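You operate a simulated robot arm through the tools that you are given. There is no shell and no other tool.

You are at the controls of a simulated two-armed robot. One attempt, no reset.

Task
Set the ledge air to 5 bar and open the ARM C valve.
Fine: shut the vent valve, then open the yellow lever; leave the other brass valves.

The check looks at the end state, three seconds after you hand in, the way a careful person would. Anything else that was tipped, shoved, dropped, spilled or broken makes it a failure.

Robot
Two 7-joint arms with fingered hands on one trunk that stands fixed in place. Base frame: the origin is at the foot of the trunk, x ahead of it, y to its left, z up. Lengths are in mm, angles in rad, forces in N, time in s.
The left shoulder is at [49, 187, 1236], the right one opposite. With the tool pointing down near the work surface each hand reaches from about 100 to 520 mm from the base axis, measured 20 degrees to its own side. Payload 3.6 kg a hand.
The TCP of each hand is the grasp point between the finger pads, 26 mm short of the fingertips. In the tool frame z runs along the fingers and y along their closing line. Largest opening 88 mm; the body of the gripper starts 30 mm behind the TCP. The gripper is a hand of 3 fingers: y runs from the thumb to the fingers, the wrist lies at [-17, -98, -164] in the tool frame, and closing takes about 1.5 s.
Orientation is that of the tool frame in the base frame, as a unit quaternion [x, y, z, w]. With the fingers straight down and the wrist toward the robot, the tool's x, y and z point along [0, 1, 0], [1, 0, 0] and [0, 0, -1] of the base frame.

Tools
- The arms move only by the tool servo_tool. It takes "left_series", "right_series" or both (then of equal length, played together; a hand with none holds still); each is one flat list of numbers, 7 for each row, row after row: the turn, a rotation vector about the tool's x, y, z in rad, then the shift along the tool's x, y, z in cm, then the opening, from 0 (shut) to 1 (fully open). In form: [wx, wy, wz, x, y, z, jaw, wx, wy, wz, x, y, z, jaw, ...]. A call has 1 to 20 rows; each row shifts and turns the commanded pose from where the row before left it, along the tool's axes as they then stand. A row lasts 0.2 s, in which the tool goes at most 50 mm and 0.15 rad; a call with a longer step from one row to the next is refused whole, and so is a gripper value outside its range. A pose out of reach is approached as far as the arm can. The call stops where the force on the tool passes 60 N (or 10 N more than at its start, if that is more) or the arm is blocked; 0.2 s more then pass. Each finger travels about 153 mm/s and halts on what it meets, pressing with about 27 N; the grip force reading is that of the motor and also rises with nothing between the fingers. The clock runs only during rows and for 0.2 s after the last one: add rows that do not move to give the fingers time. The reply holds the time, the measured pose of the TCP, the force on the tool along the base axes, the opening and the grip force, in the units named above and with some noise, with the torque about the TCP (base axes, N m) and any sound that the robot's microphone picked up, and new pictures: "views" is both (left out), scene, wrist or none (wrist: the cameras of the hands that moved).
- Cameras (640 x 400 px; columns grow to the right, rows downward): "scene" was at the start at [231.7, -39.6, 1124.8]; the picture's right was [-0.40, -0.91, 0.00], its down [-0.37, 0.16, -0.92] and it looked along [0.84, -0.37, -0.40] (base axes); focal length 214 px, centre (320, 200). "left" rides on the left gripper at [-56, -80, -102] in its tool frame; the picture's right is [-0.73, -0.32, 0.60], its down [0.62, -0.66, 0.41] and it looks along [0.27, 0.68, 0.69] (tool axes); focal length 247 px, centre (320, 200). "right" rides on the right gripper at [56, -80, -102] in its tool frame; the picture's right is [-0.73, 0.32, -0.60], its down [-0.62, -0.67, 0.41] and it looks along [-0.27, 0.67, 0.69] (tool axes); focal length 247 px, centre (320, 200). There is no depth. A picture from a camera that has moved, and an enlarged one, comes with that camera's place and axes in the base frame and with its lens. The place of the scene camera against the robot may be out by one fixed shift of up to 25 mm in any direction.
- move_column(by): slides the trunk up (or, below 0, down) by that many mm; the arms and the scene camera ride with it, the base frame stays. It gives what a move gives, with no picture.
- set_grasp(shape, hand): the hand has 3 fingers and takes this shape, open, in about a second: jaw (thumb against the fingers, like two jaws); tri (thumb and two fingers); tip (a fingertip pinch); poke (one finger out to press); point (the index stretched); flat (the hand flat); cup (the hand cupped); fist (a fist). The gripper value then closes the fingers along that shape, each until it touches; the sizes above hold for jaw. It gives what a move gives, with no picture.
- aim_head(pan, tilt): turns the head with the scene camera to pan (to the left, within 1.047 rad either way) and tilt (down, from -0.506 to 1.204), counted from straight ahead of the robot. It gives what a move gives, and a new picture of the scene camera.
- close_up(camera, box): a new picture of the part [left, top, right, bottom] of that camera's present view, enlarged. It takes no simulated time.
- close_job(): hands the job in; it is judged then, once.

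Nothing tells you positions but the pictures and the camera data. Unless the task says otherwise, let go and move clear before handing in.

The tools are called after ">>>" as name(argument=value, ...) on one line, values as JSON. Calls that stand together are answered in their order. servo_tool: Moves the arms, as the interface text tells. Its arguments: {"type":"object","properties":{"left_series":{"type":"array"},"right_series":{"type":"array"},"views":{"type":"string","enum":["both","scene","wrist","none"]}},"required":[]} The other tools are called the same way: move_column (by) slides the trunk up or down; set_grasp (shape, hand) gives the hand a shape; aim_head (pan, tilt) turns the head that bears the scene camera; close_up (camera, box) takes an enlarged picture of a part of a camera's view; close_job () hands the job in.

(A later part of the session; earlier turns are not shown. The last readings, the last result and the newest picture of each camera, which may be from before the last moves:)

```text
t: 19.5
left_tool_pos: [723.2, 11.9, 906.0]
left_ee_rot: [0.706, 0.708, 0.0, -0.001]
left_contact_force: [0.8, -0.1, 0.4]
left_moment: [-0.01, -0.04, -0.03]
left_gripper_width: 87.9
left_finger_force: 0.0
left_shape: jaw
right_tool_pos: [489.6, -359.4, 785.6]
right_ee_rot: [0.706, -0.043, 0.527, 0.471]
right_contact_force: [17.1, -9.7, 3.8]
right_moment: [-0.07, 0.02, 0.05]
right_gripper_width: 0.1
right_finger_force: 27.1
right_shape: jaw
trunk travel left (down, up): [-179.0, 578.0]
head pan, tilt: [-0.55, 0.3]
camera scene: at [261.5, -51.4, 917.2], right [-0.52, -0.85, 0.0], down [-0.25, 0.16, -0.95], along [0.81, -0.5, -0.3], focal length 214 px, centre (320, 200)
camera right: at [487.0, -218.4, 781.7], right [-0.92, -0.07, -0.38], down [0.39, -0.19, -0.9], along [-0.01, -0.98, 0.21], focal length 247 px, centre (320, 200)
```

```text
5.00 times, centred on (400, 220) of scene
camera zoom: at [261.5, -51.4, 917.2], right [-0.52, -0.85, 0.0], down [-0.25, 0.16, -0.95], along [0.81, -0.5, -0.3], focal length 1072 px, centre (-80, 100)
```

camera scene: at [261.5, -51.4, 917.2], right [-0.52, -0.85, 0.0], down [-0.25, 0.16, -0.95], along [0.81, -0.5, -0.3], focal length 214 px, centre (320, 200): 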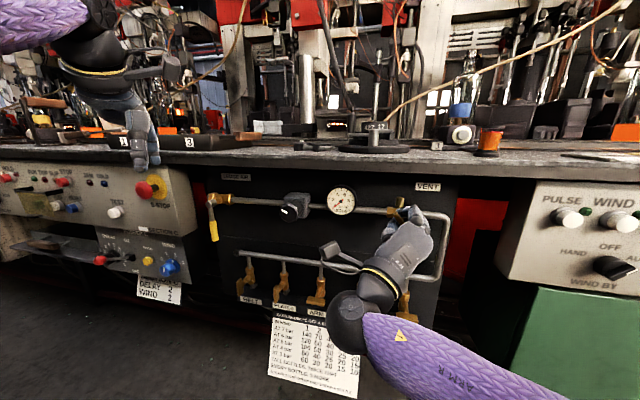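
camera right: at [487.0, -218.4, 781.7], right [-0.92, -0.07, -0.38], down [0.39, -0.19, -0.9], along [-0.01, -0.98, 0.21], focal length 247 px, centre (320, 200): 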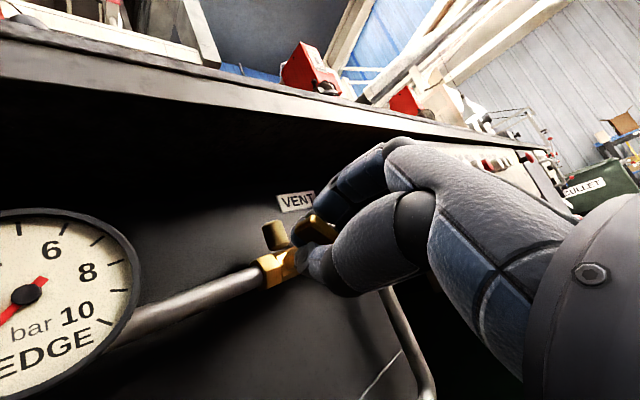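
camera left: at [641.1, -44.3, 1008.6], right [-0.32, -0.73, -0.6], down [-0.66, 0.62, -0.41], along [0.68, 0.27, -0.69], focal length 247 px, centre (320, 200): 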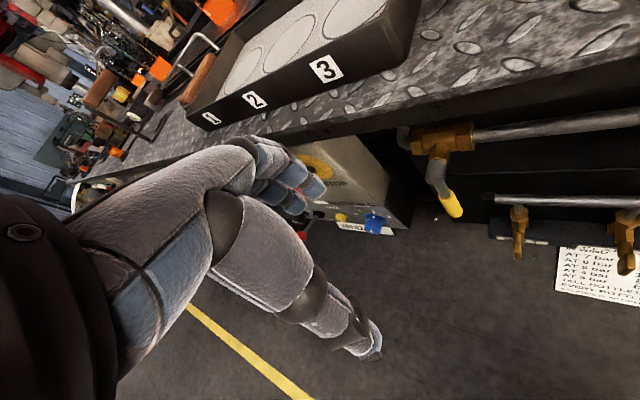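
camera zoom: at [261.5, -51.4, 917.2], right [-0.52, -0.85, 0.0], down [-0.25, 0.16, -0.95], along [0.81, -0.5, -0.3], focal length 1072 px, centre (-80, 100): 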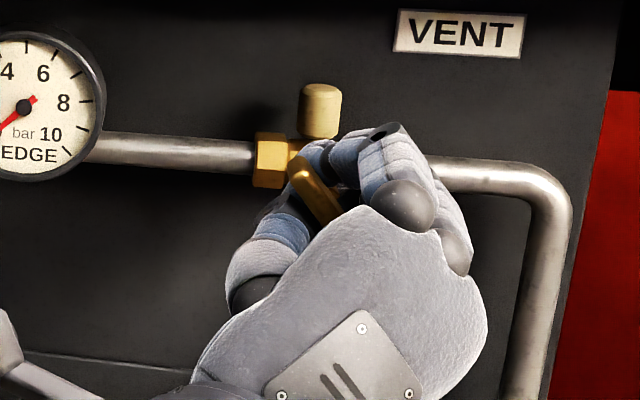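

The bar is about 52 degrees round and still follows the hand. I'll finish the quarter turn.

>>> servo_tool(right_series=[0, 0, 0.12, 0, 0, 0, 0, 0, 0, 0.12, 0, 0, 0, 0, 0, 0, 0.12, 0, 0, 0, 0, 0, 0, 0.12, 0, 0, 0, 0, 0, 0, 0.12, 0, 0, 0, 0, 0, 0, 0.06, 0, 0, 0, 0, 0, 0, 0, 0, 0, 0, 0], views="both")

>>> close_up(camera="right", box=[210, 170, 370, 340])

>>> close_up(camera="scene", box=[340, 180, 460, 260])

```text
t: 21.1
left_tool_pos: [722.6, 11.7, 906.0]
left_ee_rot: [0.707, 0.707, 0.0, -0.002]
left_contact_force: [0.1, -0.5, -0.1]
left_moment: [0.03, 0.02, 0.02]
left_gripper_width: 87.7
left_finger_force: 0.2
left_shape: jaw
right_tool_pos: [488.5, -360.1, 786.3]
right_ee_rot: [0.654, -0.27, 0.652, 0.274]
right_contact_force: [13.3, -16.4, 8.5]
right_moment: [-0.08, -0.04, 0.02]
right_gripper_width: 0.0
right_finger_force: 26.9
right_shape: jaw
trunk travel left (down, up): [-179.0, 578.0]
head pan, tilt: [-0.55, 0.3]
camera scene: at [261.0, -51.8, 917.3], right [-0.52, -0.85, 0.0], down [-0.25, 0.16, -0.95], along [0.81, -0.5, -0.3], focal length 214 px, centre (320, 200)
camera right: at [474.4, -230.9, 842.9], right [-0.65, 0.2, -0.73], down [0.76, 0.17, -0.63], along [0.0, -0.96, -0.26], focal length 247 px, centre (320, 200)
```

scene: 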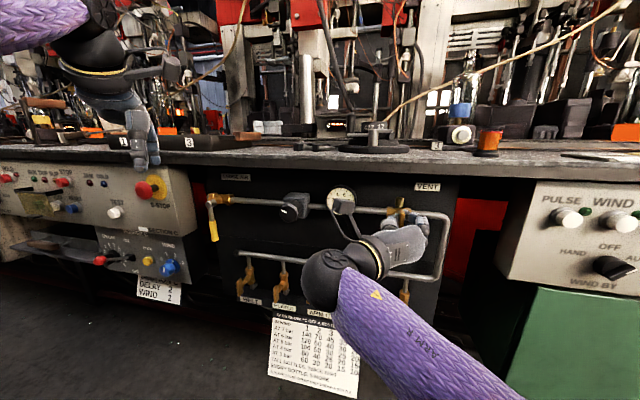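
right: 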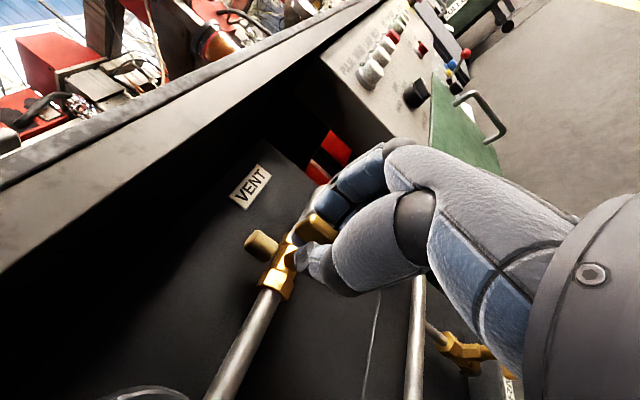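

```text
2.35 times, centred on (290, 255) of right
camera zoom: at [474.4, -230.9, 842.9], right [-0.65, 0.2, -0.73], down [0.76, 0.17, -0.63], along [0.0, -0.96, -0.26], focal length 581 px, centre (391, 71)
```

zoom: 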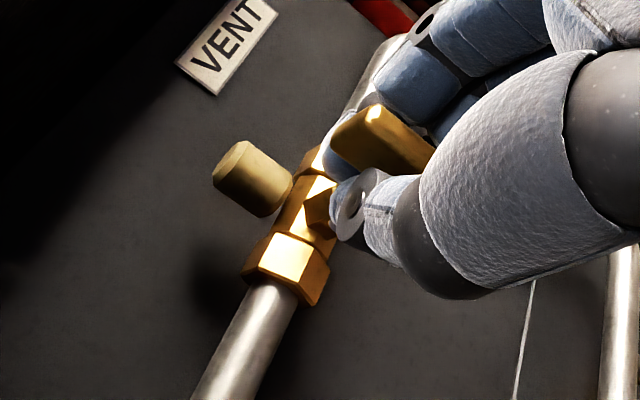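

```text
5.00 times, centred on (400, 220) of scene
camera zoom: at [261.0, -51.8, 917.3], right [-0.52, -0.85, 0.0], down [-0.25, 0.16, -0.95], along [0.81, -0.5, -0.3], focal length 1072 px, centre (-80, 100)
```

zoom: 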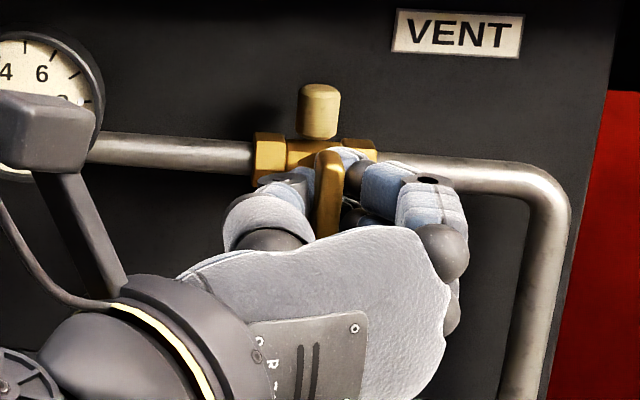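

The bar now stands vertical, crosswise to the pipe. I'll nudge it slightly further to see whether there's an end stop.

>>> servo_tool(right_series=[0, 0, 0.05, 0, 0, 0, 0, 0, 0, 0.05, 0, 0, 0, 0, 0, 0, 0, 0, 0, 0, 0], views="none")

>>> close_up(camera="right", box=[210, 170, 370, 340])

```text
t: 21.9
left_tool_pos: [723.1, 10.7, 905.8]
left_ee_rot: [0.707, 0.708, 0.0, -0.001]
left_contact_force: [0.9, 0.0, -0.7]
left_moment: [-0.02, 0.0, 0.0]
left_gripper_width: 87.8
left_finger_force: 0.0
left_shape: jaw
right_tool_pos: [488.4, -360.6, 786.1]
right_ee_rot: [0.64, -0.301, 0.664, 0.241]
right_contact_force: [13.5, -16.3, 6.4]
right_moment: [-0.31, 0.11, 0.0]
right_gripper_width: 0.2
right_finger_force: 26.7
right_shape: jaw
trunk travel left (down, up): [-179.0, 578.0]
head pan, tilt: [-0.55, 0.3]
```

```text
2.35 times, centred on (290, 255) of right
camera zoom: at [470.2, -235.2, 850.9], right [-0.6, 0.25, -0.76], down [0.8, 0.22, -0.56], along [0.02, -0.94, -0.33], focal length 581 px, centre (391, 71)
```

zoom: 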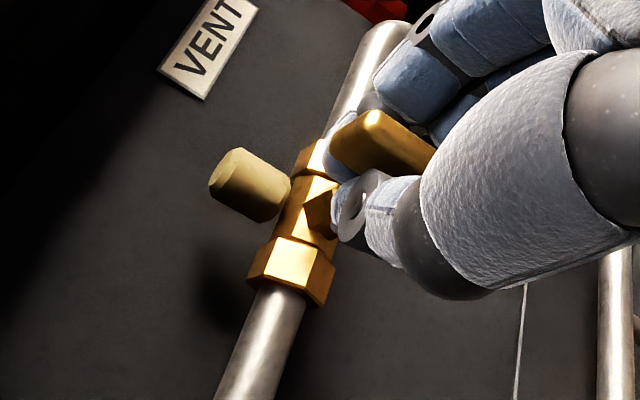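

Torque built up just past 90 degrees, so the vent valve is at its shut stop. I'll ease off, open the fingers and back straight out.

>>> servo_tool(right_series=[0, 0, -0.07, 0, 0, 0, 0, 0, 0, 0, 0, 0, 0, 0.3, 0, 0, 0, 0, 0, 0, 0.6, 0, 0, 0, 0, 0, 0, 0.7, 0, 0, 0, 0, 0, 0, 0.7, 0, 0, 0, 0, 0, -1.5, 0.7, 0, 0, 0, 0, 0, -2, 0.7, 0, 0, 0, 0, 0, -2, 0.7, 0, 0, 0, 0, 0, -2, 0.7, 0, 0, 0, 0, 0, 0, 0.7], views="both")

>>> close_up(camera="right", box=[210, 170, 370, 340])

>>> close_up(camera="scene", box=[340, 180, 460, 260])

```text
t: 24.1
left_tool_pos: [722.0, 12.4, 906.4]
left_ee_rot: [0.707, 0.707, 0.0, 0.0]
left_contact_force: [0.2, 0.4, -1.2]
left_moment: [-0.01, 0.01, 0.01]
left_gripper_width: 87.6
left_finger_force: 0.0
left_shape: jaw
right_tool_pos: [442.0, -318.8, 799.3]
right_ee_rot: [0.632, -0.27, 0.672, 0.277]
right_contact_force: [0.0, 0.0, -0.7]
right_moment: [0.0, 0.01, 0.01]
right_gripper_width: 61.0
right_finger_force: 0.1
right_shape: jaw
trunk travel left (down, up): [-179.0, 578.0]
head pan, tilt: [-0.55, 0.3]
camera scene: at [260.5, -50.9, 917.5], right [-0.52, -0.85, 0.0], down [-0.25, 0.15, -0.96], along [0.81, -0.5, -0.3], focal length 214 px, centre (320, 200)
camera right: at [425.6, -188.9, 853.1], right [-0.61, 0.18, -0.77], down [0.79, 0.15, -0.59], along [0.01, -0.97, -0.24], focal length 247 px, centre (320, 200)
```

scene: 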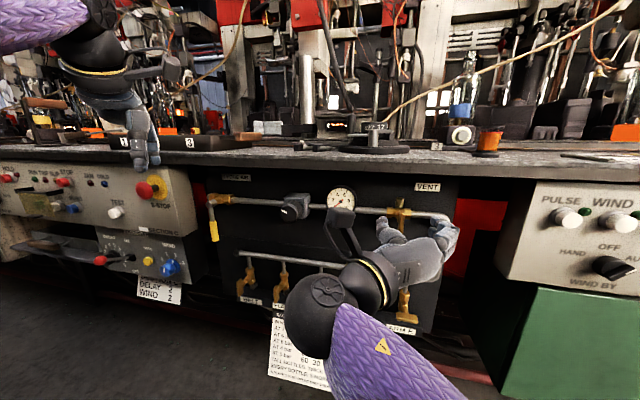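
right: 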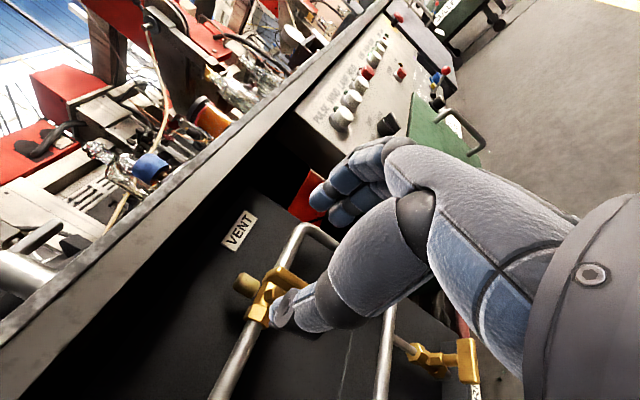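

```text
2.35 times, centred on (290, 255) of right
camera zoom: at [425.6, -188.9, 853.1], right [-0.61, 0.18, -0.77], down [0.79, 0.15, -0.59], along [0.01, -0.97, -0.24], focal length 581 px, centre (391, 71)
```

zoom: 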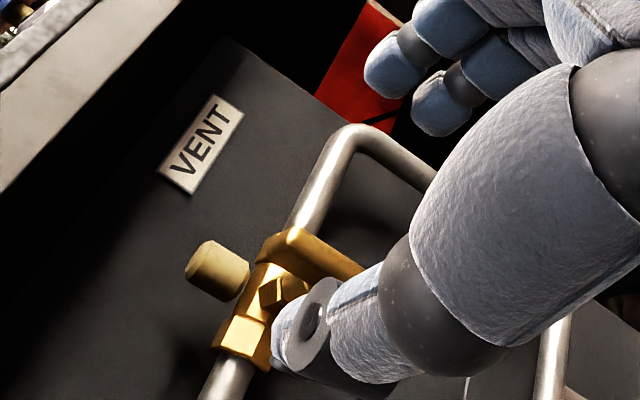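

```text
5.00 times, centred on (400, 220) of scene
camera zoom: at [260.5, -50.9, 917.5], right [-0.52, -0.85, 0.0], down [-0.25, 0.15, -0.96], along [0.81, -0.5, -0.3], focal length 1072 px, centre (-80, 100)
```

zoom: 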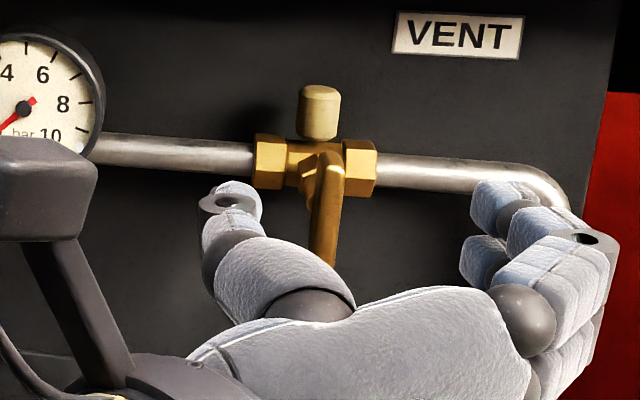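

The vent bar now stands vertical and the valve is shut. I'll back the right hand further from the panel and turn it back upright, then lower the trunk so the left arm can reach the yellow lever.

>>> servo_tool(right_series=[0, 0, 0, 0, 0, -2.5, 0.7, 0, 0, 0, 0, 0, -2.5, 0.7, 0, 0, -0.14, 0, 0, -1, 0.7, 0, 0, -0.14, 0, 0, 0, 0.7, 0, 0, -0.14, 0, 0, 0, 0.7, 0, 0, -0.14, 0, 0, 0, 0.7, 0, 0, -0.14, 0, 0, 0, 0.7, 0, 0, -0.14, 0, 0, 0, 0.7, 0, 0, -0.14, 0, 0, 0, 0.7, 0, 0, -0.14, 0, 0, 0, 0.7, 0, 0, -0.14, 0, 0, 0, 0.7, 0, 0, -0.14, 0, 0, 0, 0.7, 0, 0, -0.14, 0, 0, 0, 0.7], views="none")

>>> move_column(by=-130)

>>> aim_head(pan=-0.55, tilt=0.3)

```text
t: 26.9
left_tool_pos: [721.2, 12.0, 906.5]
left_ee_rot: [0.707, 0.707, 0.0, 0.0]
left_contact_force: [0.2, -0.4, -0.6]
left_moment: [0.0, -0.02, 0.04]
left_gripper_width: 87.7
left_finger_force: 0.1
left_shape: jaw
right_tool_pos: [392.8, -264.4, 788.0]
right_ee_rot: [0.66, 0.253, 0.286, 0.646]
right_contact_force: [-0.1, 0.3, 0.4]
right_moment: [-0.01, -0.03, -0.01]
right_gripper_width: 61.3
right_finger_force: 0.1
right_shape: jaw
trunk travel left (down, up): [-179.0, 578.0]
head pan, tilt: [-0.55, 0.3]
```

```text
t: 28.5
left_tool_pos: [720.4, 12.1, 775.2]
left_ee_rot: [0.707, 0.707, 0.0, 0.001]
left_contact_force: [-0.9, -0.1, 0.3]
left_moment: [0.04, 0.01, 0.0]
left_gripper_width: 87.6
left_finger_force: 0.0
left_shape: jaw
right_tool_pos: [392.4, -263.9, 658.5]
right_ee_rot: [0.66, 0.253, 0.287, 0.646]
right_contact_force: [0.3, 0.4, 0.0]
right_moment: [0.01, 0.0, 0.01]
right_gripper_width: 61.0
right_finger_force: 0.1
right_shape: jaw
trunk travel left (down, up): [-49.0, 708.0]
head pan, tilt: [-0.55, 0.3]
```

```text
t: 29.1
left_tool_pos: [721.3, 11.8, 774.5]
left_ee_rot: [0.707, 0.707, -0.001, 0.0]
left_contact_force: [-0.5, -0.1, 0.0]
left_moment: [0.01, 0.02, 0.0]
left_gripper_width: 87.9
left_finger_force: 0.0
left_shape: jaw
right_tool_pos: [393.0, -262.5, 657.7]
right_ee_rot: [0.66, 0.253, 0.287, 0.646]
right_contact_force: [-0.6, -0.6, -0.5]
right_moment: [-0.02, 0.0, -0.03]
right_gripper_width: 61.3
right_finger_force: 0.1
right_shape: jaw
trunk travel left (down, up): [-49.0, 708.0]
head pan, tilt: [-0.55, 0.3]
camera scene: at [288.1, -50.9, 775.7], right [-0.52, -0.85, 0.0], down [-0.25, 0.15, -0.96], along [0.81, -0.5, -0.3], focal length 214 px, centre (320, 200)
```

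scene: 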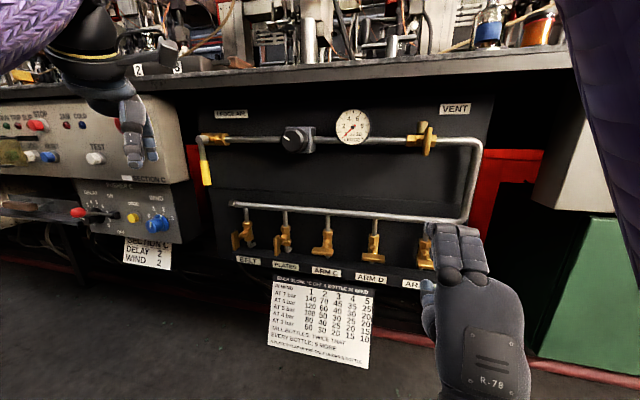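

The trunk is near its bottom and the lever is in view, with the left hand right in front of it. I'll back that hand off slightly and turn it to point at the panel, so the fingers can straddle the lever.

>>> servo_tool(left_series=[0, 0, 0, 1.4, -1.4, 0, 1, 0, 0, 0, 1.4, -1.4, 0, 1, 0, 0, -0.131, 0, 0, 0, 1, 0, 0, -0.131, 0, 0, 0, 0.9, 0, 0, -0.131, 0, 0, 0, 0.8, 0, 0, -0.131, 0, 0, 0, 0.7, 0, 0, -0.131, 0, 0, 0, 0.6, 0, 0, -0.131, 0, 0, 0, 0.6, 0, -0.1428, 0, 0, 0, 0, 0.6, 0, -0.1428, 0, 0, 0, 0, 0.6, 0, -0.1428, 0, 0, 0, 0, 0.6, 0, -0.1428, 0, 0, 0, 0, 0.6, 0, -0.1428, 0, 0, 0, 0, 0.6, 0, -0.1428, 0, 0, 0, 0, 0.6, 0, -0.1428, 0, 0, 0, 0, 0.6, 0, -0.1428, 0, 0, 0, 0, 0.6, 0, -0.1428, 0, 0, 0, 0, 0.6, 0, -0.1428, 0, 0, 0, 0, 0.6, 0, -0.1428, 0, 0, 0, 0, 0.6], views="both")

```text
t: 33.1
left_tool_pos: [727.2, 56.7, 835.9]
left_ee_rot: [0.294, 0.616, -0.231, 0.694]
left_contact_force: [0.7, 0.7, 0.6]
left_moment: [-0.02, 0.01, 0.01]
left_gripper_width: 53.4
left_finger_force: 0.2
left_shape: jaw
left hand out of reach, approached as far as the arm can: row 7, 8
right_tool_pos: [393.2, -263.0, 657.2]
right_ee_rot: [0.66, 0.254, 0.286, 0.646]
right_contact_force: [-0.2, 0.0, 0.6]
right_moment: [0.0, 0.01, 0.01]
right_gripper_width: 61.3
right_finger_force: 0.1
right_shape: jaw
trunk travel left (down, up): [-49.0, 708.0]
head pan, tilt: [-0.55, 0.3]
stopped in row 19 (left hand): the arm was blocked; the commanded pose is now the measured one
camera scene: at [288.1, -50.8, 775.7], right [-0.52, -0.85, 0.0], down [-0.25, 0.15, -0.96], along [0.81, -0.5, -0.3], focal length 214 px, centre (320, 200)
camera left: at [590.5, 68.3, 874.7], right [0.11, -0.67, 0.73], down [-0.07, -0.74, -0.67], along [0.99, 0.02, -0.13], focal length 247 px, centre (320, 200)
```

scene: 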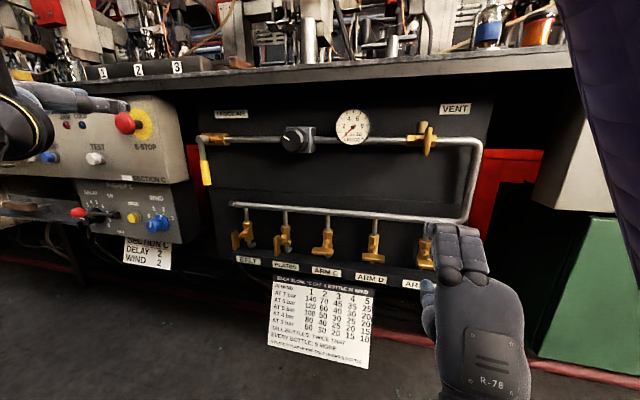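
left: 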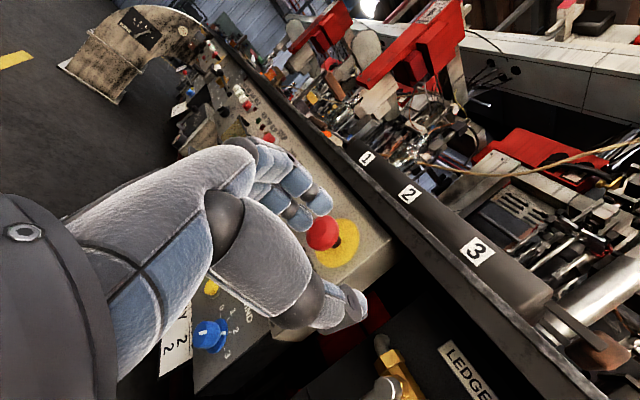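

The left hand ended up higher and further left than commanded, at [727,57,836], because the arm was near a joint limit. The force is near zero and the E-STOP is still about 100 mm away, so nothing was touched. I'll move down and to the right toward the lever in small steps.

>>> servo_tool(left_series=[0, 0, 0, 2, -1.5, -0.5, 0.6, 0, 0, 0, 2, -1.5, 0, 0.6, 0, 0, 0, 2, -1.5, 0, 0.6, 0, 0, 0, 0, 0, 0, 0.6], views="both")

```text
t: 33.9
left_tool_pos: [720.0, 46.2, 861.9]
left_ee_rot: [0.315, 0.562, -0.191, 0.74]
left_contact_force: [0.2, 0.3, 0.2]
left_moment: [-0.01, -0.04, -0.03]
left_gripper_width: 53.1
left_finger_force: 0.0
left_shape: jaw
right_tool_pos: [393.0, -264.4, 656.0]
right_ee_rot: [0.661, 0.253, 0.286, 0.647]
right_contact_force: [-0.5, -0.3, -0.2]
right_moment: [0.01, -0.05, -0.02]
right_gripper_width: 61.2
right_finger_force: 0.1
right_shape: jaw
trunk travel left (down, up): [-49.0, 708.0]
head pan, tilt: [-0.55, 0.3]
stopped in row 3 (left hand): the arm was blocked; the commanded pose is now the measured one
camera scene: at [288.1, -50.8, 775.7], right [-0.52, -0.85, 0.0], down [-0.25, 0.15, -0.96], along [0.81, -0.5, -0.3], focal length 214 px, centre (320, 200)
camera left: at [578.9, 54.9, 876.9], right [0.01, -0.69, 0.72], down [0.05, -0.72, -0.69], along [1.0, 0.04, 0.03], focal length 247 px, centre (320, 200)
```

scene: 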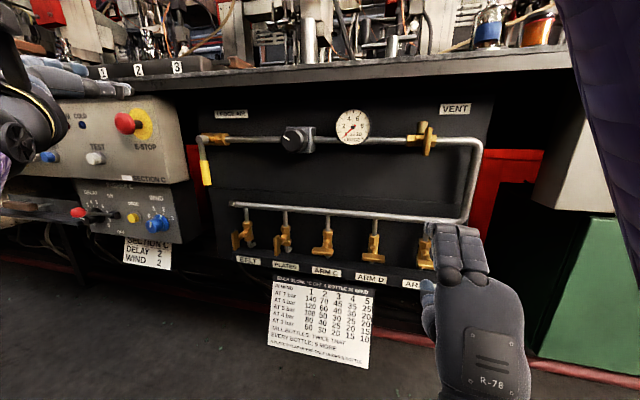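
left: 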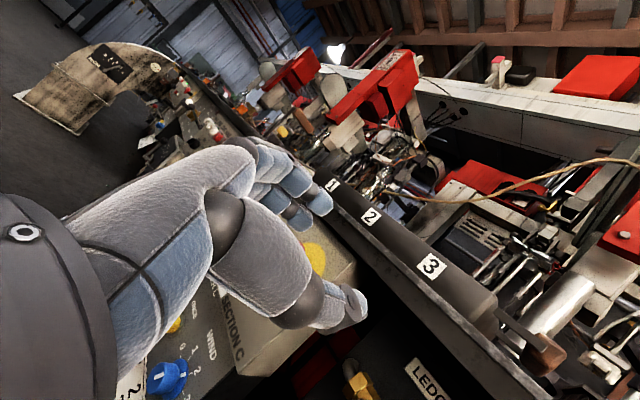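

The left arm gets stuck at its joint limits in this pose, so I'll give up on it here. I'll bring the left hand back to a safe parked pose well clear of the panel, then work the lever with the right hand.

>>> servo_tool(left_series=[0, 0, 0, 0, 0, -3, 0.6, 0, 0, 0, 0, 0, -3, 0.6, 0, 0.1428, 0, 0, 0, -1, 0.6, 0, 0.1428, 0, 0, 0, 0, 0.6, 0, 0.1428, 0, 0, 0, 0, 0.6, 0, 0.1428, 0, 0, 0, 0, 0.6, 0, 0.1428, 0, 0, 0, 0, 0.6, 0, 0.1428, 0, 0, 0, 0, 0.6, 0, 0.1428, 0, 0, 0, 0, 0.6, 0, 0.1428, 0, 0, 0, 0, 0.6, 0, 0.1428, 0, 0, 0, 0, 0.6, 0, 0, 0, 0, 0, 0, 0.6], views="both")

```text
t: 36.5
left_tool_pos: [669.9, 93.5, 848.1]
left_ee_rot: [0.367, 0.894, 0.033, 0.254]
left_contact_force: [-0.1, -0.2, -0.6]
left_moment: [0.02, 0.0, 0.0]
left_gripper_width: 53.0
left_finger_force: 0.1
left_shape: jaw
right_tool_pos: [392.9, -264.5, 657.2]
right_ee_rot: [0.661, 0.252, 0.286, 0.646]
right_contact_force: [1.0, -0.2, -0.3]
right_moment: [0.03, 0.01, -0.02]
right_gripper_width: 61.1
right_finger_force: 0.0
right_shape: jaw
trunk travel left (down, up): [-49.0, 708.0]
head pan, tilt: [-0.55, 0.3]
camera scene: at [288.1, -50.9, 775.7], right [-0.52, -0.85, 0.0], down [-0.25, 0.15, -0.96], along [0.81, -0.5, -0.3], focal length 214 px, centre (320, 200)
camera left: at [602.2, 10.5, 941.2], right [0.52, -0.8, -0.28], down [-0.6, -0.12, -0.79], along [0.6, 0.58, -0.55], focal length 247 px, centre (320, 200)
```

scene: 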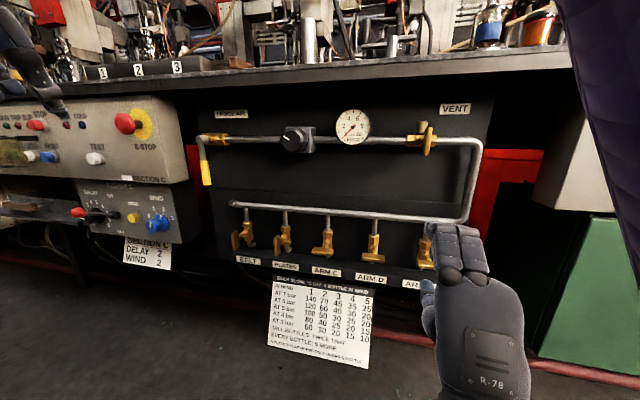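
left: 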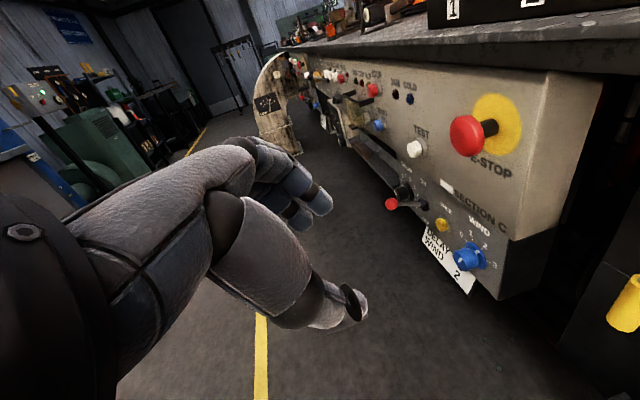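

The left hand is free and moving normally. I'll pull it back to a parked spot well in front of the ledge.

>>> servo_tool(left_series=[0, 0, 0, 2.8, -1.33, -0.62, 0.6, 0, 0, 0, 2.8, -1.33, -0.62, 0.6, 0, 0, 0, 2.8, -1.33, -0.62, 0.6, 0, 0, 0, 2.8, -1.33, -0.62, 0.6, 0, 0, 0, 2.8, -1.33, -0.62, 0.6, 0, 0, 0, 2.8, -1.33, -0.62, 0.6, 0, 0, 0, 0, 0, 0, 0.6], views="none")

```text
t: 37.9
left_tool_pos: [531.7, 151.0, 847.9]
left_ee_rot: [0.356, 0.873, 0.075, 0.326]
left_contact_force: [0.3, -0.2, 0.4]
left_moment: [0.02, 0.01, 0.01]
left_gripper_width: 53.1
left_finger_force: 0.1
left_shape: jaw
left hand out of reach, approached as far as the arm can: row 6
right_tool_pos: [392.5, -264.5, 657.8]
right_ee_rot: [0.661, 0.253, 0.286, 0.646]
right_contact_force: [-0.3, -0.1, 1.3]
right_moment: [-0.03, 0.02, 0.02]
right_gripper_width: 61.3
right_finger_force: 0.1
right_shape: jaw
trunk travel left (down, up): [-49.0, 708.0]
head pan, tilt: [-0.55, 0.3]
stopped in row 6 (left hand): the arm was blocked; the commanded pose is now the measured one
```

The left hand is parked but close to where the right forearm will pass, so I'll shift it further left. Meanwhile I'll start the right hand sliding along the panel toward the lever.

>>> servo_tool(left_series=[0, 0, 0, 1.5, 2.57, -1.08, 0.6, 0, 0, 0, 1.5, 2.57, -1.08, 0.6, 0, 0, 0, 1.5, 2.57, -1.08, 0.6, 0, 0, 0, 1.5, 2.57, -1.08, 0.6, 0, 0, 0, 1.5, 2.57, -1.08, 0.6], right_series=[0, 0, 0, 3, 0, 0, 0.6, 0, 0, 0, 3, 0, 0, 0.5, 0, 0, 0, 3, 0, 0, 0.4, 0, 0, 0, 3, 0, 0, 0.3, 0, 0, 0, 0, 0, 0, 0.3], views="none")

>>> servo_tool(right_series=[0, 0, -0.1428, 0, 0, 0, 0.3, 0, 0, -0.1428, 0, 0, 0, 0.3, 0, 0, -0.1428, 0, 0, 0, 0.3, 0, 0, -0.1428, 0, 0, 0, 0.3, 0, 0, -0.1428, 0, 0, 0, 0.3, 0, 0, -0.1428, 0, 0, 0, 0.3, 0, 0, 0, 0, 0, 0, 0.3], views="both")

```text
t: 39.1
left_tool_pos: [567.6, 284.2, 907.5]
left_ee_rot: [0.356, 0.872, 0.074, 0.327]
left_contact_force: [-0.3, -0.4, 1.2]
left_moment: [0.02, -0.02, -0.02]
left_gripper_width: 53.2
left_finger_force: 0.0
left_shape: jaw
left hand out of reach, approached as far as the arm can: row 1, 2, 3, 4
right_tool_pos: [476.3, -178.7, 663.5]
right_ee_rot: [0.661, 0.253, 0.286, 0.646]
right_contact_force: [-0.4, 0.9, -0.4]
right_moment: [0.03, -0.01, -0.02]
right_gripper_width: 26.9
right_finger_force: 0.0
right_shape: jaw
trunk travel left (down, up): [-49.0, 708.0]
head pan, tilt: [-0.55, 0.3]
```

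```text
t: 40.7
left_tool_pos: [568.9, 283.8, 908.2]
left_ee_rot: [0.356, 0.872, 0.074, 0.327]
left_contact_force: [0.0, 0.6, -0.2]
left_moment: [0.01, -0.03, 0.01]
left_gripper_width: 53.3
left_finger_force: 0.1
left_shape: jaw
right_tool_pos: [478.5, -178.8, 663.8]
right_ee_rot: [0.496, 0.504, -0.009, 0.707]
right_contact_force: [-0.3, -0.1, 0.3]
right_moment: [0.01, -0.04, 0.03]
right_gripper_width: 26.5
right_finger_force: 0.2
right_shape: jaw
trunk travel left (down, up): [-49.0, 708.0]
head pan, tilt: [-0.55, 0.3]
camera scene: at [288.1, -50.8, 775.7], right [-0.52, -0.85, 0.0], down [-0.25, 0.15, -0.96], along [0.81, -0.5, -0.3], focal length 214 px, centre (320, 200)
camera right: at [393.0, -119.7, 568.2], right [-0.62, 0.23, 0.75], down [-0.36, -0.93, -0.01], along [0.7, -0.27, 0.66], focal length 247 px, centre (320, 200)
```

scene: 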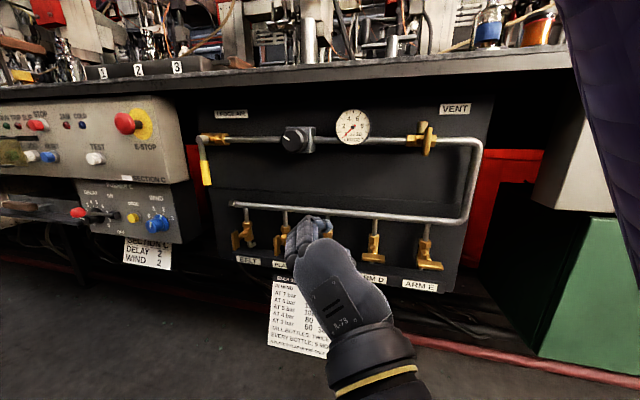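
right: 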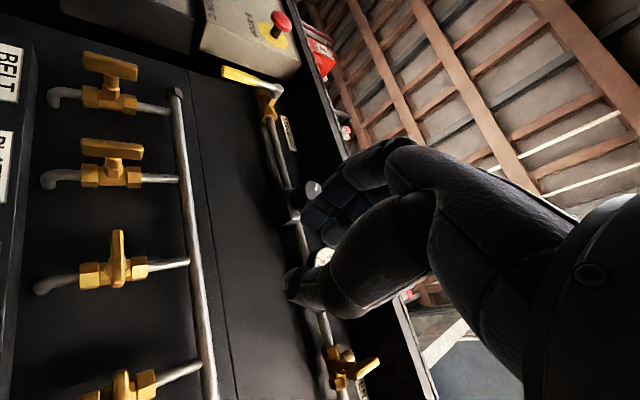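

The right arm takes this orientation easily, and the right camera confirms the lever grip at about [782,-76,721]. I'll finish the roll, close the fingers into a poking bundle, and slide along the panel to a point ahead of and left of the lever.

>>> servo_tool(right_series=[0, 0, -0.142, 0, 0, 0, 0.2, 0, 0, -0.142, 0, 0, 0, 0.1, 0, 0, -0.142, 0, 0, 0, 0, 0, 0, -0.142, 0, 0, 0, 0, 0, 0, -0.142, 0, 0, 0, 0, 0, 0, 0, -0.58, 3.18, 0, 0, 0, 0, 0, -0.58, 3.18, 0, 0, 0, 0, 0, -0.58, 3.18, 0, 0, 0, 0, 0, -0.58, 3.18, 0, 0, 0, 0, 0, -0.58, 3.18, 0, 0, 0, 0, 0, 0, 0, 0, 0], views="both")

```text
t: 42.8
left_tool_pos: [567.4, 283.5, 908.7]
left_ee_rot: [0.356, 0.872, 0.074, 0.327]
left_contact_force: [0.0, -0.2, 0.4]
left_moment: [0.01, 0.04, 0.01]
left_gripper_width: 53.2
left_finger_force: 0.1
left_shape: jaw
right_tool_pos: [568.2, -106.8, 668.2]
right_ee_rot: [0.221, 0.628, -0.295, 0.685]
right_contact_force: [0.1, 0.1, 0.1]
right_moment: [0.0, -0.01, 0.0]
right_gripper_width: 0.0
right_finger_force: 27.0
right_shape: jaw
trunk travel left (down, up): [-49.0, 708.0]
head pan, tilt: [-0.55, 0.3]
stopped in row 10 (right hand): the arm was blocked; the commanded pose is now the measured one
camera scene: at [287.9, -50.9, 775.8], right [-0.52, -0.85, 0.0], down [-0.25, 0.15, -0.96], along [0.81, -0.5, -0.3], focal length 214 px, centre (320, 200)
camera right: at [440.3, -103.2, 607.1], right [-0.25, 0.73, 0.64], down [-0.18, -0.68, 0.71], along [0.95, 0.06, 0.3], focal length 247 px, centre (320, 200)
```

scene: 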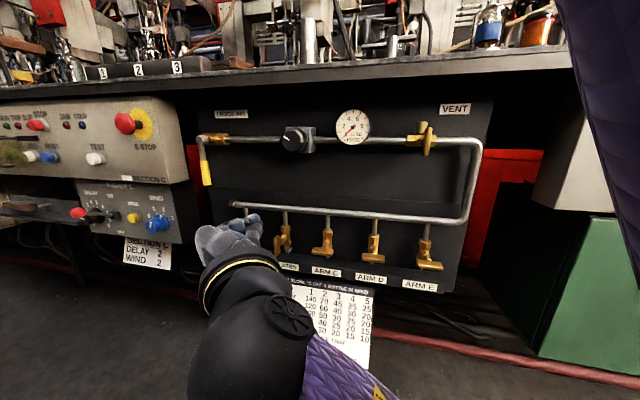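
right: 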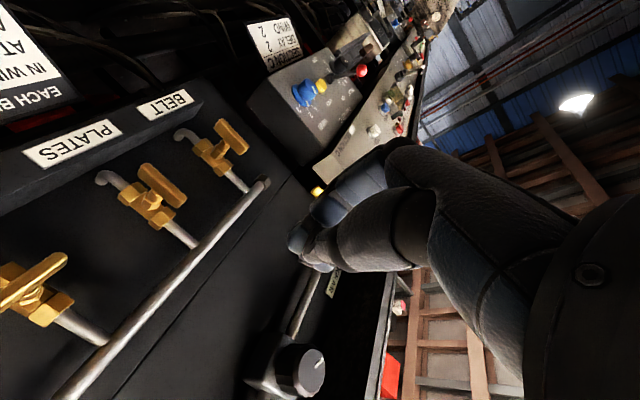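

The right arm hits a joint limit in that roll, even though it has plenty of reach left. The left arm reaches naturally when its fingers point forward and down, so I'll back the right hand off and use the left to push the lever from its left side.

>>> servo_tool(right_series=[0, 0, 0, 0, -2.8, -0.6, 0, 0, 0, 0, 0, -2.8, -0.6, 0, 0, 0, 0, 0, -2.8, -0.6, 0, 0, 0, 0, 0, -2.8, -0.6, 0, 0, 0, 0, 0, -2.8, -0.6, 0, 0, 0, 0.142, 0, 0, 0, 0.3, 0, 0, 0.142, 0, 0, 0, 0.5, 0, 0, 0.142, 0, 0, 0, 0.5, 0, 0, 0.142, 0, 0, 0, 0.5, 0, 0, 0.142, 0, 0, 0, 0.5, 0, 0, 0.142, 0, 0, 0, 0.5], views="scene")

```text
t: 45.2
left_tool_pos: [567.1, 283.6, 907.7]
left_ee_rot: [0.356, 0.872, 0.074, 0.327]
left_contact_force: [-0.4, -0.3, -0.2]
left_moment: [0.06, 0.0, -0.01]
left_gripper_width: 53.1
left_finger_force: 0.0
left_shape: jaw
right_tool_pos: [449.1, -189.3, 675.0]
right_ee_rot: [0.462, 0.48, 0.014, 0.745]
right_contact_force: [-0.3, -0.2, 0.0]
right_moment: [-0.01, -0.02, -0.01]
right_gripper_width: 43.8
right_finger_force: 0.0
right_shape: jaw
trunk travel left (down, up): [-49.0, 708.0]
head pan, tilt: [-0.55, 0.3]
camera scene: at [288.1, -50.9, 775.7], right [-0.52, -0.85, 0.0], down [-0.25, 0.15, -0.96], along [0.81, -0.5, -0.3], focal length 214 px, centre (320, 200)
```

scene: 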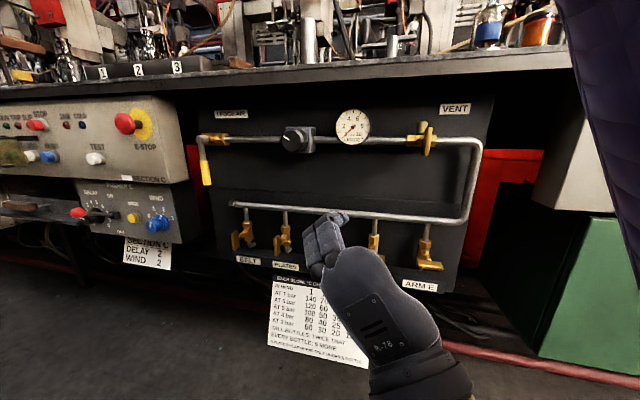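

The right hand is clear. Now I'll roll the left hand into a natural pose with the fingers forward and down and the hand yawed toward the panel, staying in free space.

>>> servo_tool(left_series=[0.0034, -0.033, 0.1378, 0, 0, 0, 0.6, 0.0034, -0.033, 0.1378, 0, 0, 0, 0.6, 0.0034, -0.033, 0.1378, 0, 0, 0, 0.6, 0.0034, -0.033, 0.1378, 0, 0, 0, 0.6, 0.0034, -0.033, 0.1378, 0, 0, 0, 0.6, 0.0034, -0.033, 0.1378, 0, 0, 0, 0.6, 0.0034, -0.033, 0.1378, 0, 0, 0, 0.4, 0.0034, -0.033, 0.1378, 0, 0, 0, 0.2, 0.0034, -0.033, 0.1378, 0, 0, 0, 0, 0, 0, 0, 0, 0, 0, 0], views="both")

```text
t: 47.4
left_tool_pos: [583.7, 285.9, 913.4]
left_ee_rot: [0.806, 0.451, 0.187, 0.334]
left_contact_force: [0.4, -0.3, -0.2]
left_moment: [0.01, -0.01, 0.0]
left_gripper_width: 0.0
left_finger_force: 26.8
left_shape: jaw
left hand out of reach, approached as far as the arm can: row 1, 2
right_tool_pos: [448.6, -188.7, 674.1]
right_ee_rot: [0.461, 0.481, 0.013, 0.746]
right_contact_force: [-0.1, 0.4, 0.8]
right_moment: [0.02, -0.02, 0.01]
right_gripper_width: 43.6
right_finger_force: 0.1
right_shape: jaw
trunk travel left (down, up): [-49.0, 708.0]
head pan, tilt: [-0.55, 0.3]
camera scene: at [288.0, -50.7, 775.7], right [-0.52, -0.85, 0.0], down [-0.25, 0.15, -0.96], along [0.81, -0.5, -0.3], focal length 214 px, centre (320, 200)
camera left: at [442.6, 306.2, 929.0], right [-0.22, -0.73, -0.65], down [0.18, 0.62, -0.76], along [0.96, -0.28, -0.01], focal length 247 px, centre (320, 200)
```

scene: 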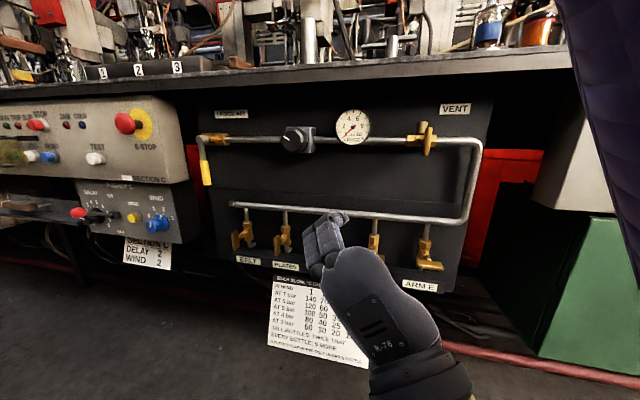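
left: 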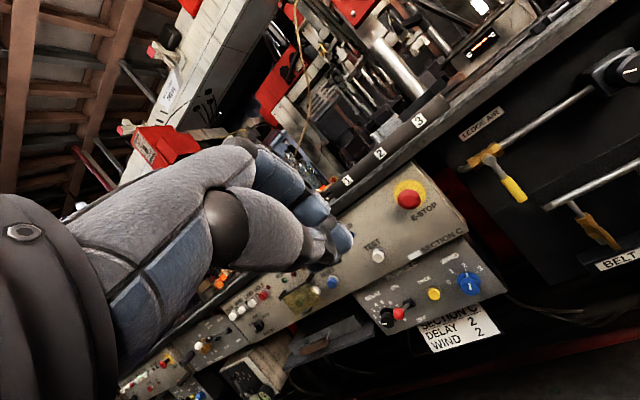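

The left hand reached the planned orientation exactly. I'll now bring the closed fingers to a point about 60 mm in front of and to the left of the lever.

>>> servo_tool(left_series=[0, 0, 0, -1.645, 0.96, 3.68, 0, 0, 0, 0, -1.645, 0.96, 3.68, 0, 0, 0, 0, -1.645, 0.96, 3.68, 0, 0, 0, 0, -1.645, 0.96, 3.68, 0, 0, 0, 0, -1.645, 0.96, 3.68, 0, 0, 0, 0, -1.645, 0.96, 3.68, 0, 0, 0, 0, -1.645, 0.96, 3.68, 0, 0, 0, 0, -1.645, 0.96, 3.68, 0, 0, 0, 0, -1.645, 0.96, 3.68, 0, 0, 0, 0, 0, 0, 0, 0], views="both")

```text
t: 49.6
left_tool_pos: [757.8, 4.7, 739.9]
left_ee_rot: [0.806, 0.45, 0.187, 0.336]
left_contact_force: [0.2, 1.1, -0.5]
left_moment: [0.0, 0.0, 0.01]
left_gripper_width: 0.0
left_finger_force: 26.9
left_shape: jaw
right_tool_pos: [448.2, -188.6, 673.6]
right_ee_rot: [0.461, 0.481, 0.013, 0.746]
right_contact_force: [0.8, -0.7, -1.1]
right_moment: [-0.01, 0.03, 0.0]
right_gripper_width: 43.4
right_finger_force: 0.0
right_shape: jaw
trunk travel left (down, up): [-49.0, 708.0]
head pan, tilt: [-0.55, 0.3]
camera scene: at [288.1, -50.9, 775.7], right [-0.52, -0.85, 0.0], down [-0.25, 0.15, -0.96], along [0.81, -0.5, -0.3], focal length 214 px, centre (320, 200)
camera left: at [618.1, 24.2, 755.4], right [-0.21, -0.73, -0.65], down [0.18, 0.62, -0.76], along [0.96, -0.28, -0.01], focal length 247 px, centre (320, 200)
```

scene: 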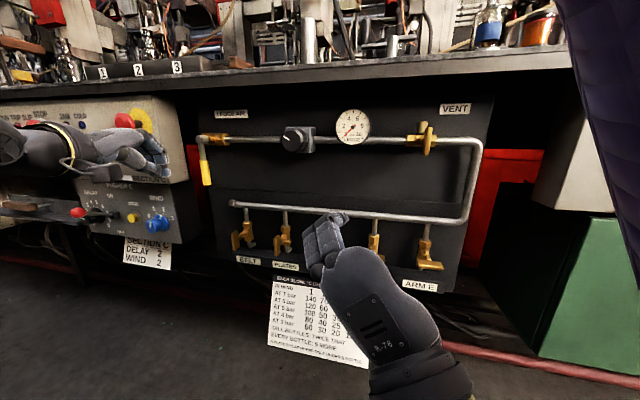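
left: 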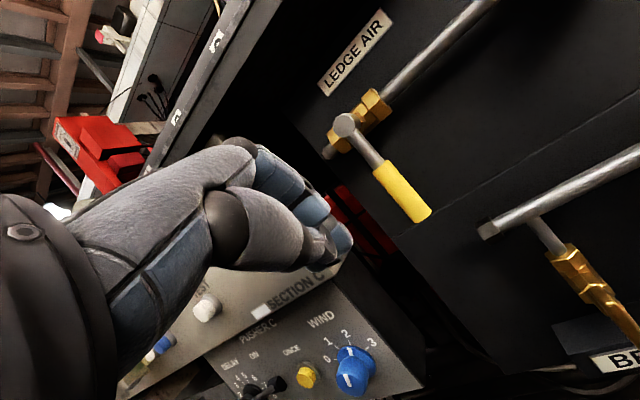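

The lever is plainly visible from the left hand's camera, and the fingertips sit about 60 mm in front of it and 40 mm to its left. I'll move straight in beside the lever.

>>> servo_tool(left_series=[0, 0, 0, -0.396, 1.167, 1.17, 0, 0, 0, 0, -0.396, 1.167, 1.17, 0, 0, 0, 0, 0, 0, 0, 0], views="wrist")

```text
t: 50.4
left_tool_pos: [782.4, -19.5, 742.8]
left_ee_rot: [0.806, 0.451, 0.187, 0.335]
left_contact_force: [-1.7, -0.2, 0.0]
left_moment: [-0.01, -0.02, 0.0]
left_gripper_width: 0.0
left_finger_force: 27.2
left_shape: jaw
right_tool_pos: [449.9, -188.3, 674.0]
right_ee_rot: [0.462, 0.481, 0.014, 0.745]
right_contact_force: [-0.6, 0.2, -0.5]
right_moment: [0.0, -0.03, -0.03]
right_gripper_width: 44.0
right_finger_force: 0.2
right_shape: jaw
trunk travel left (down, up): [-49.0, 708.0]
head pan, tilt: [-0.55, 0.3]
camera left: at [642.4, -0.6, 756.3], right [-0.22, -0.73, -0.65], down [0.17, 0.62, -0.76], along [0.96, -0.28, -0.01], focal length 247 px, centre (320, 200)
```

left: 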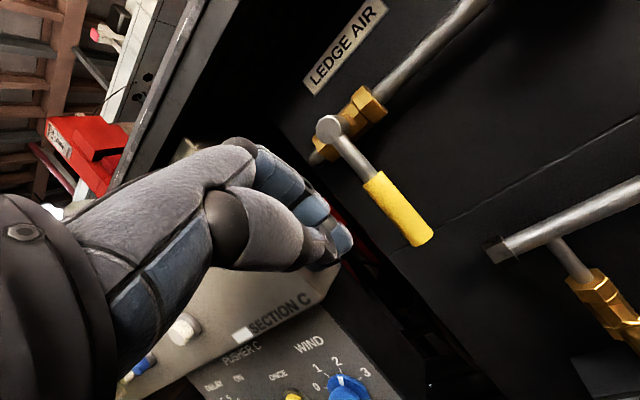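

The approach is clean so far. I'll go in the remaining 34 mm so the fingertips pass the lever's plane on its left.

>>> servo_tool(left_series=[0, 0, 0, -0.396, 1.0, 1.3, 0, 0, 0, 0, -0.396, 1.0, 1.3, 0, 0, 0, 0, 0, 0, 0, 0], views="both")

>>> close_up(camera="left", box=[260, 100, 460, 300])

>>> close_up(camera="scene", box=[120, 100, 260, 220])

```text
t: 51.2
left_tool_pos: [805.3, -44.3, 736.8]
left_ee_rot: [0.806, 0.45, 0.186, 0.336]
left_contact_force: [0.7, -0.1, 0.5]
left_moment: [0.0, 0.01, 0.0]
left_gripper_width: 0.0
left_finger_force: 26.9
left_shape: jaw
right_tool_pos: [449.0, -188.5, 675.1]
right_ee_rot: [0.461, 0.481, 0.014, 0.745]
right_contact_force: [-0.2, 0.8, 0.4]
right_moment: [0.05, 0.0, 0.02]
right_gripper_width: 43.7
right_finger_force: 0.0
right_shape: jaw
trunk travel left (down, up): [-49.0, 708.0]
head pan, tilt: [-0.55, 0.3]
camera scene: at [288.1, -50.9, 775.7], right [-0.52, -0.85, 0.0], down [-0.25, 0.15, -0.96], along [0.81, -0.5, -0.3], focal length 214 px, centre (320, 200)
camera left: at [665.7, -23.2, 752.3], right [-0.21, -0.73, -0.65], down [0.18, 0.62, -0.76], along [0.96, -0.28, -0.01], focal length 247 px, centre (320, 200)
```

scene: 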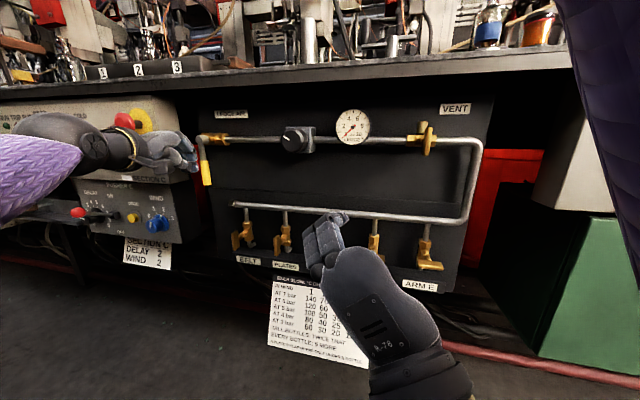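
left: 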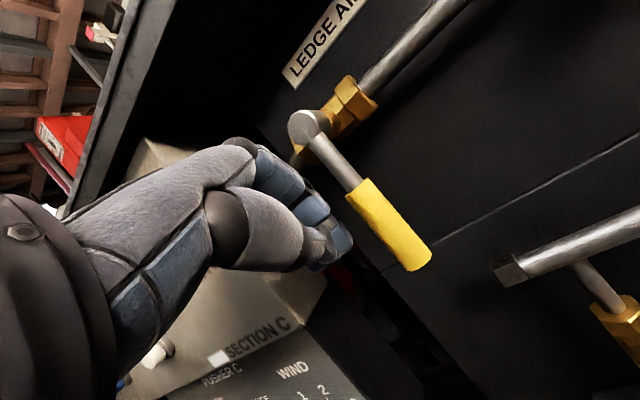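

```text
2.00 times, centred on (360, 200) of left
camera zoom: at [665.7, -23.2, 752.3], right [-0.21, -0.73, -0.65], down [0.18, 0.62, -0.76], along [0.96, -0.28, -0.01], focal length 494 px, centre (240, 200)
```

zoom: 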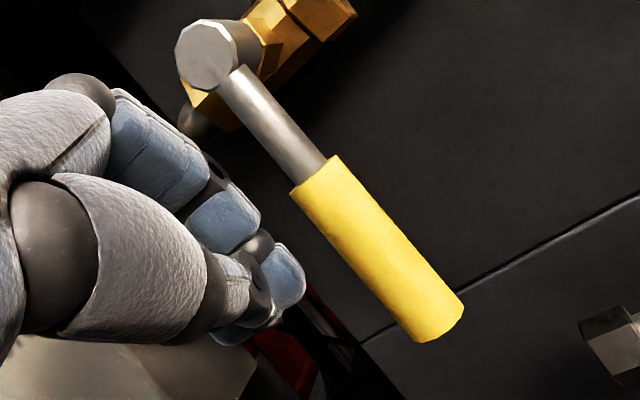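

```text
3.33 times, centred on (190, 160) of scene
camera zoom: at [288.1, -50.9, 775.7], right [-0.52, -0.85, 0.0], down [-0.25, 0.15, -0.96], along [0.81, -0.5, -0.3], focal length 715 px, centre (753, 333)
```

zoom: 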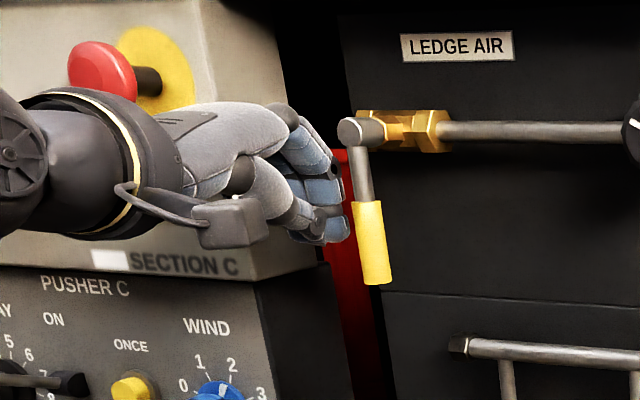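

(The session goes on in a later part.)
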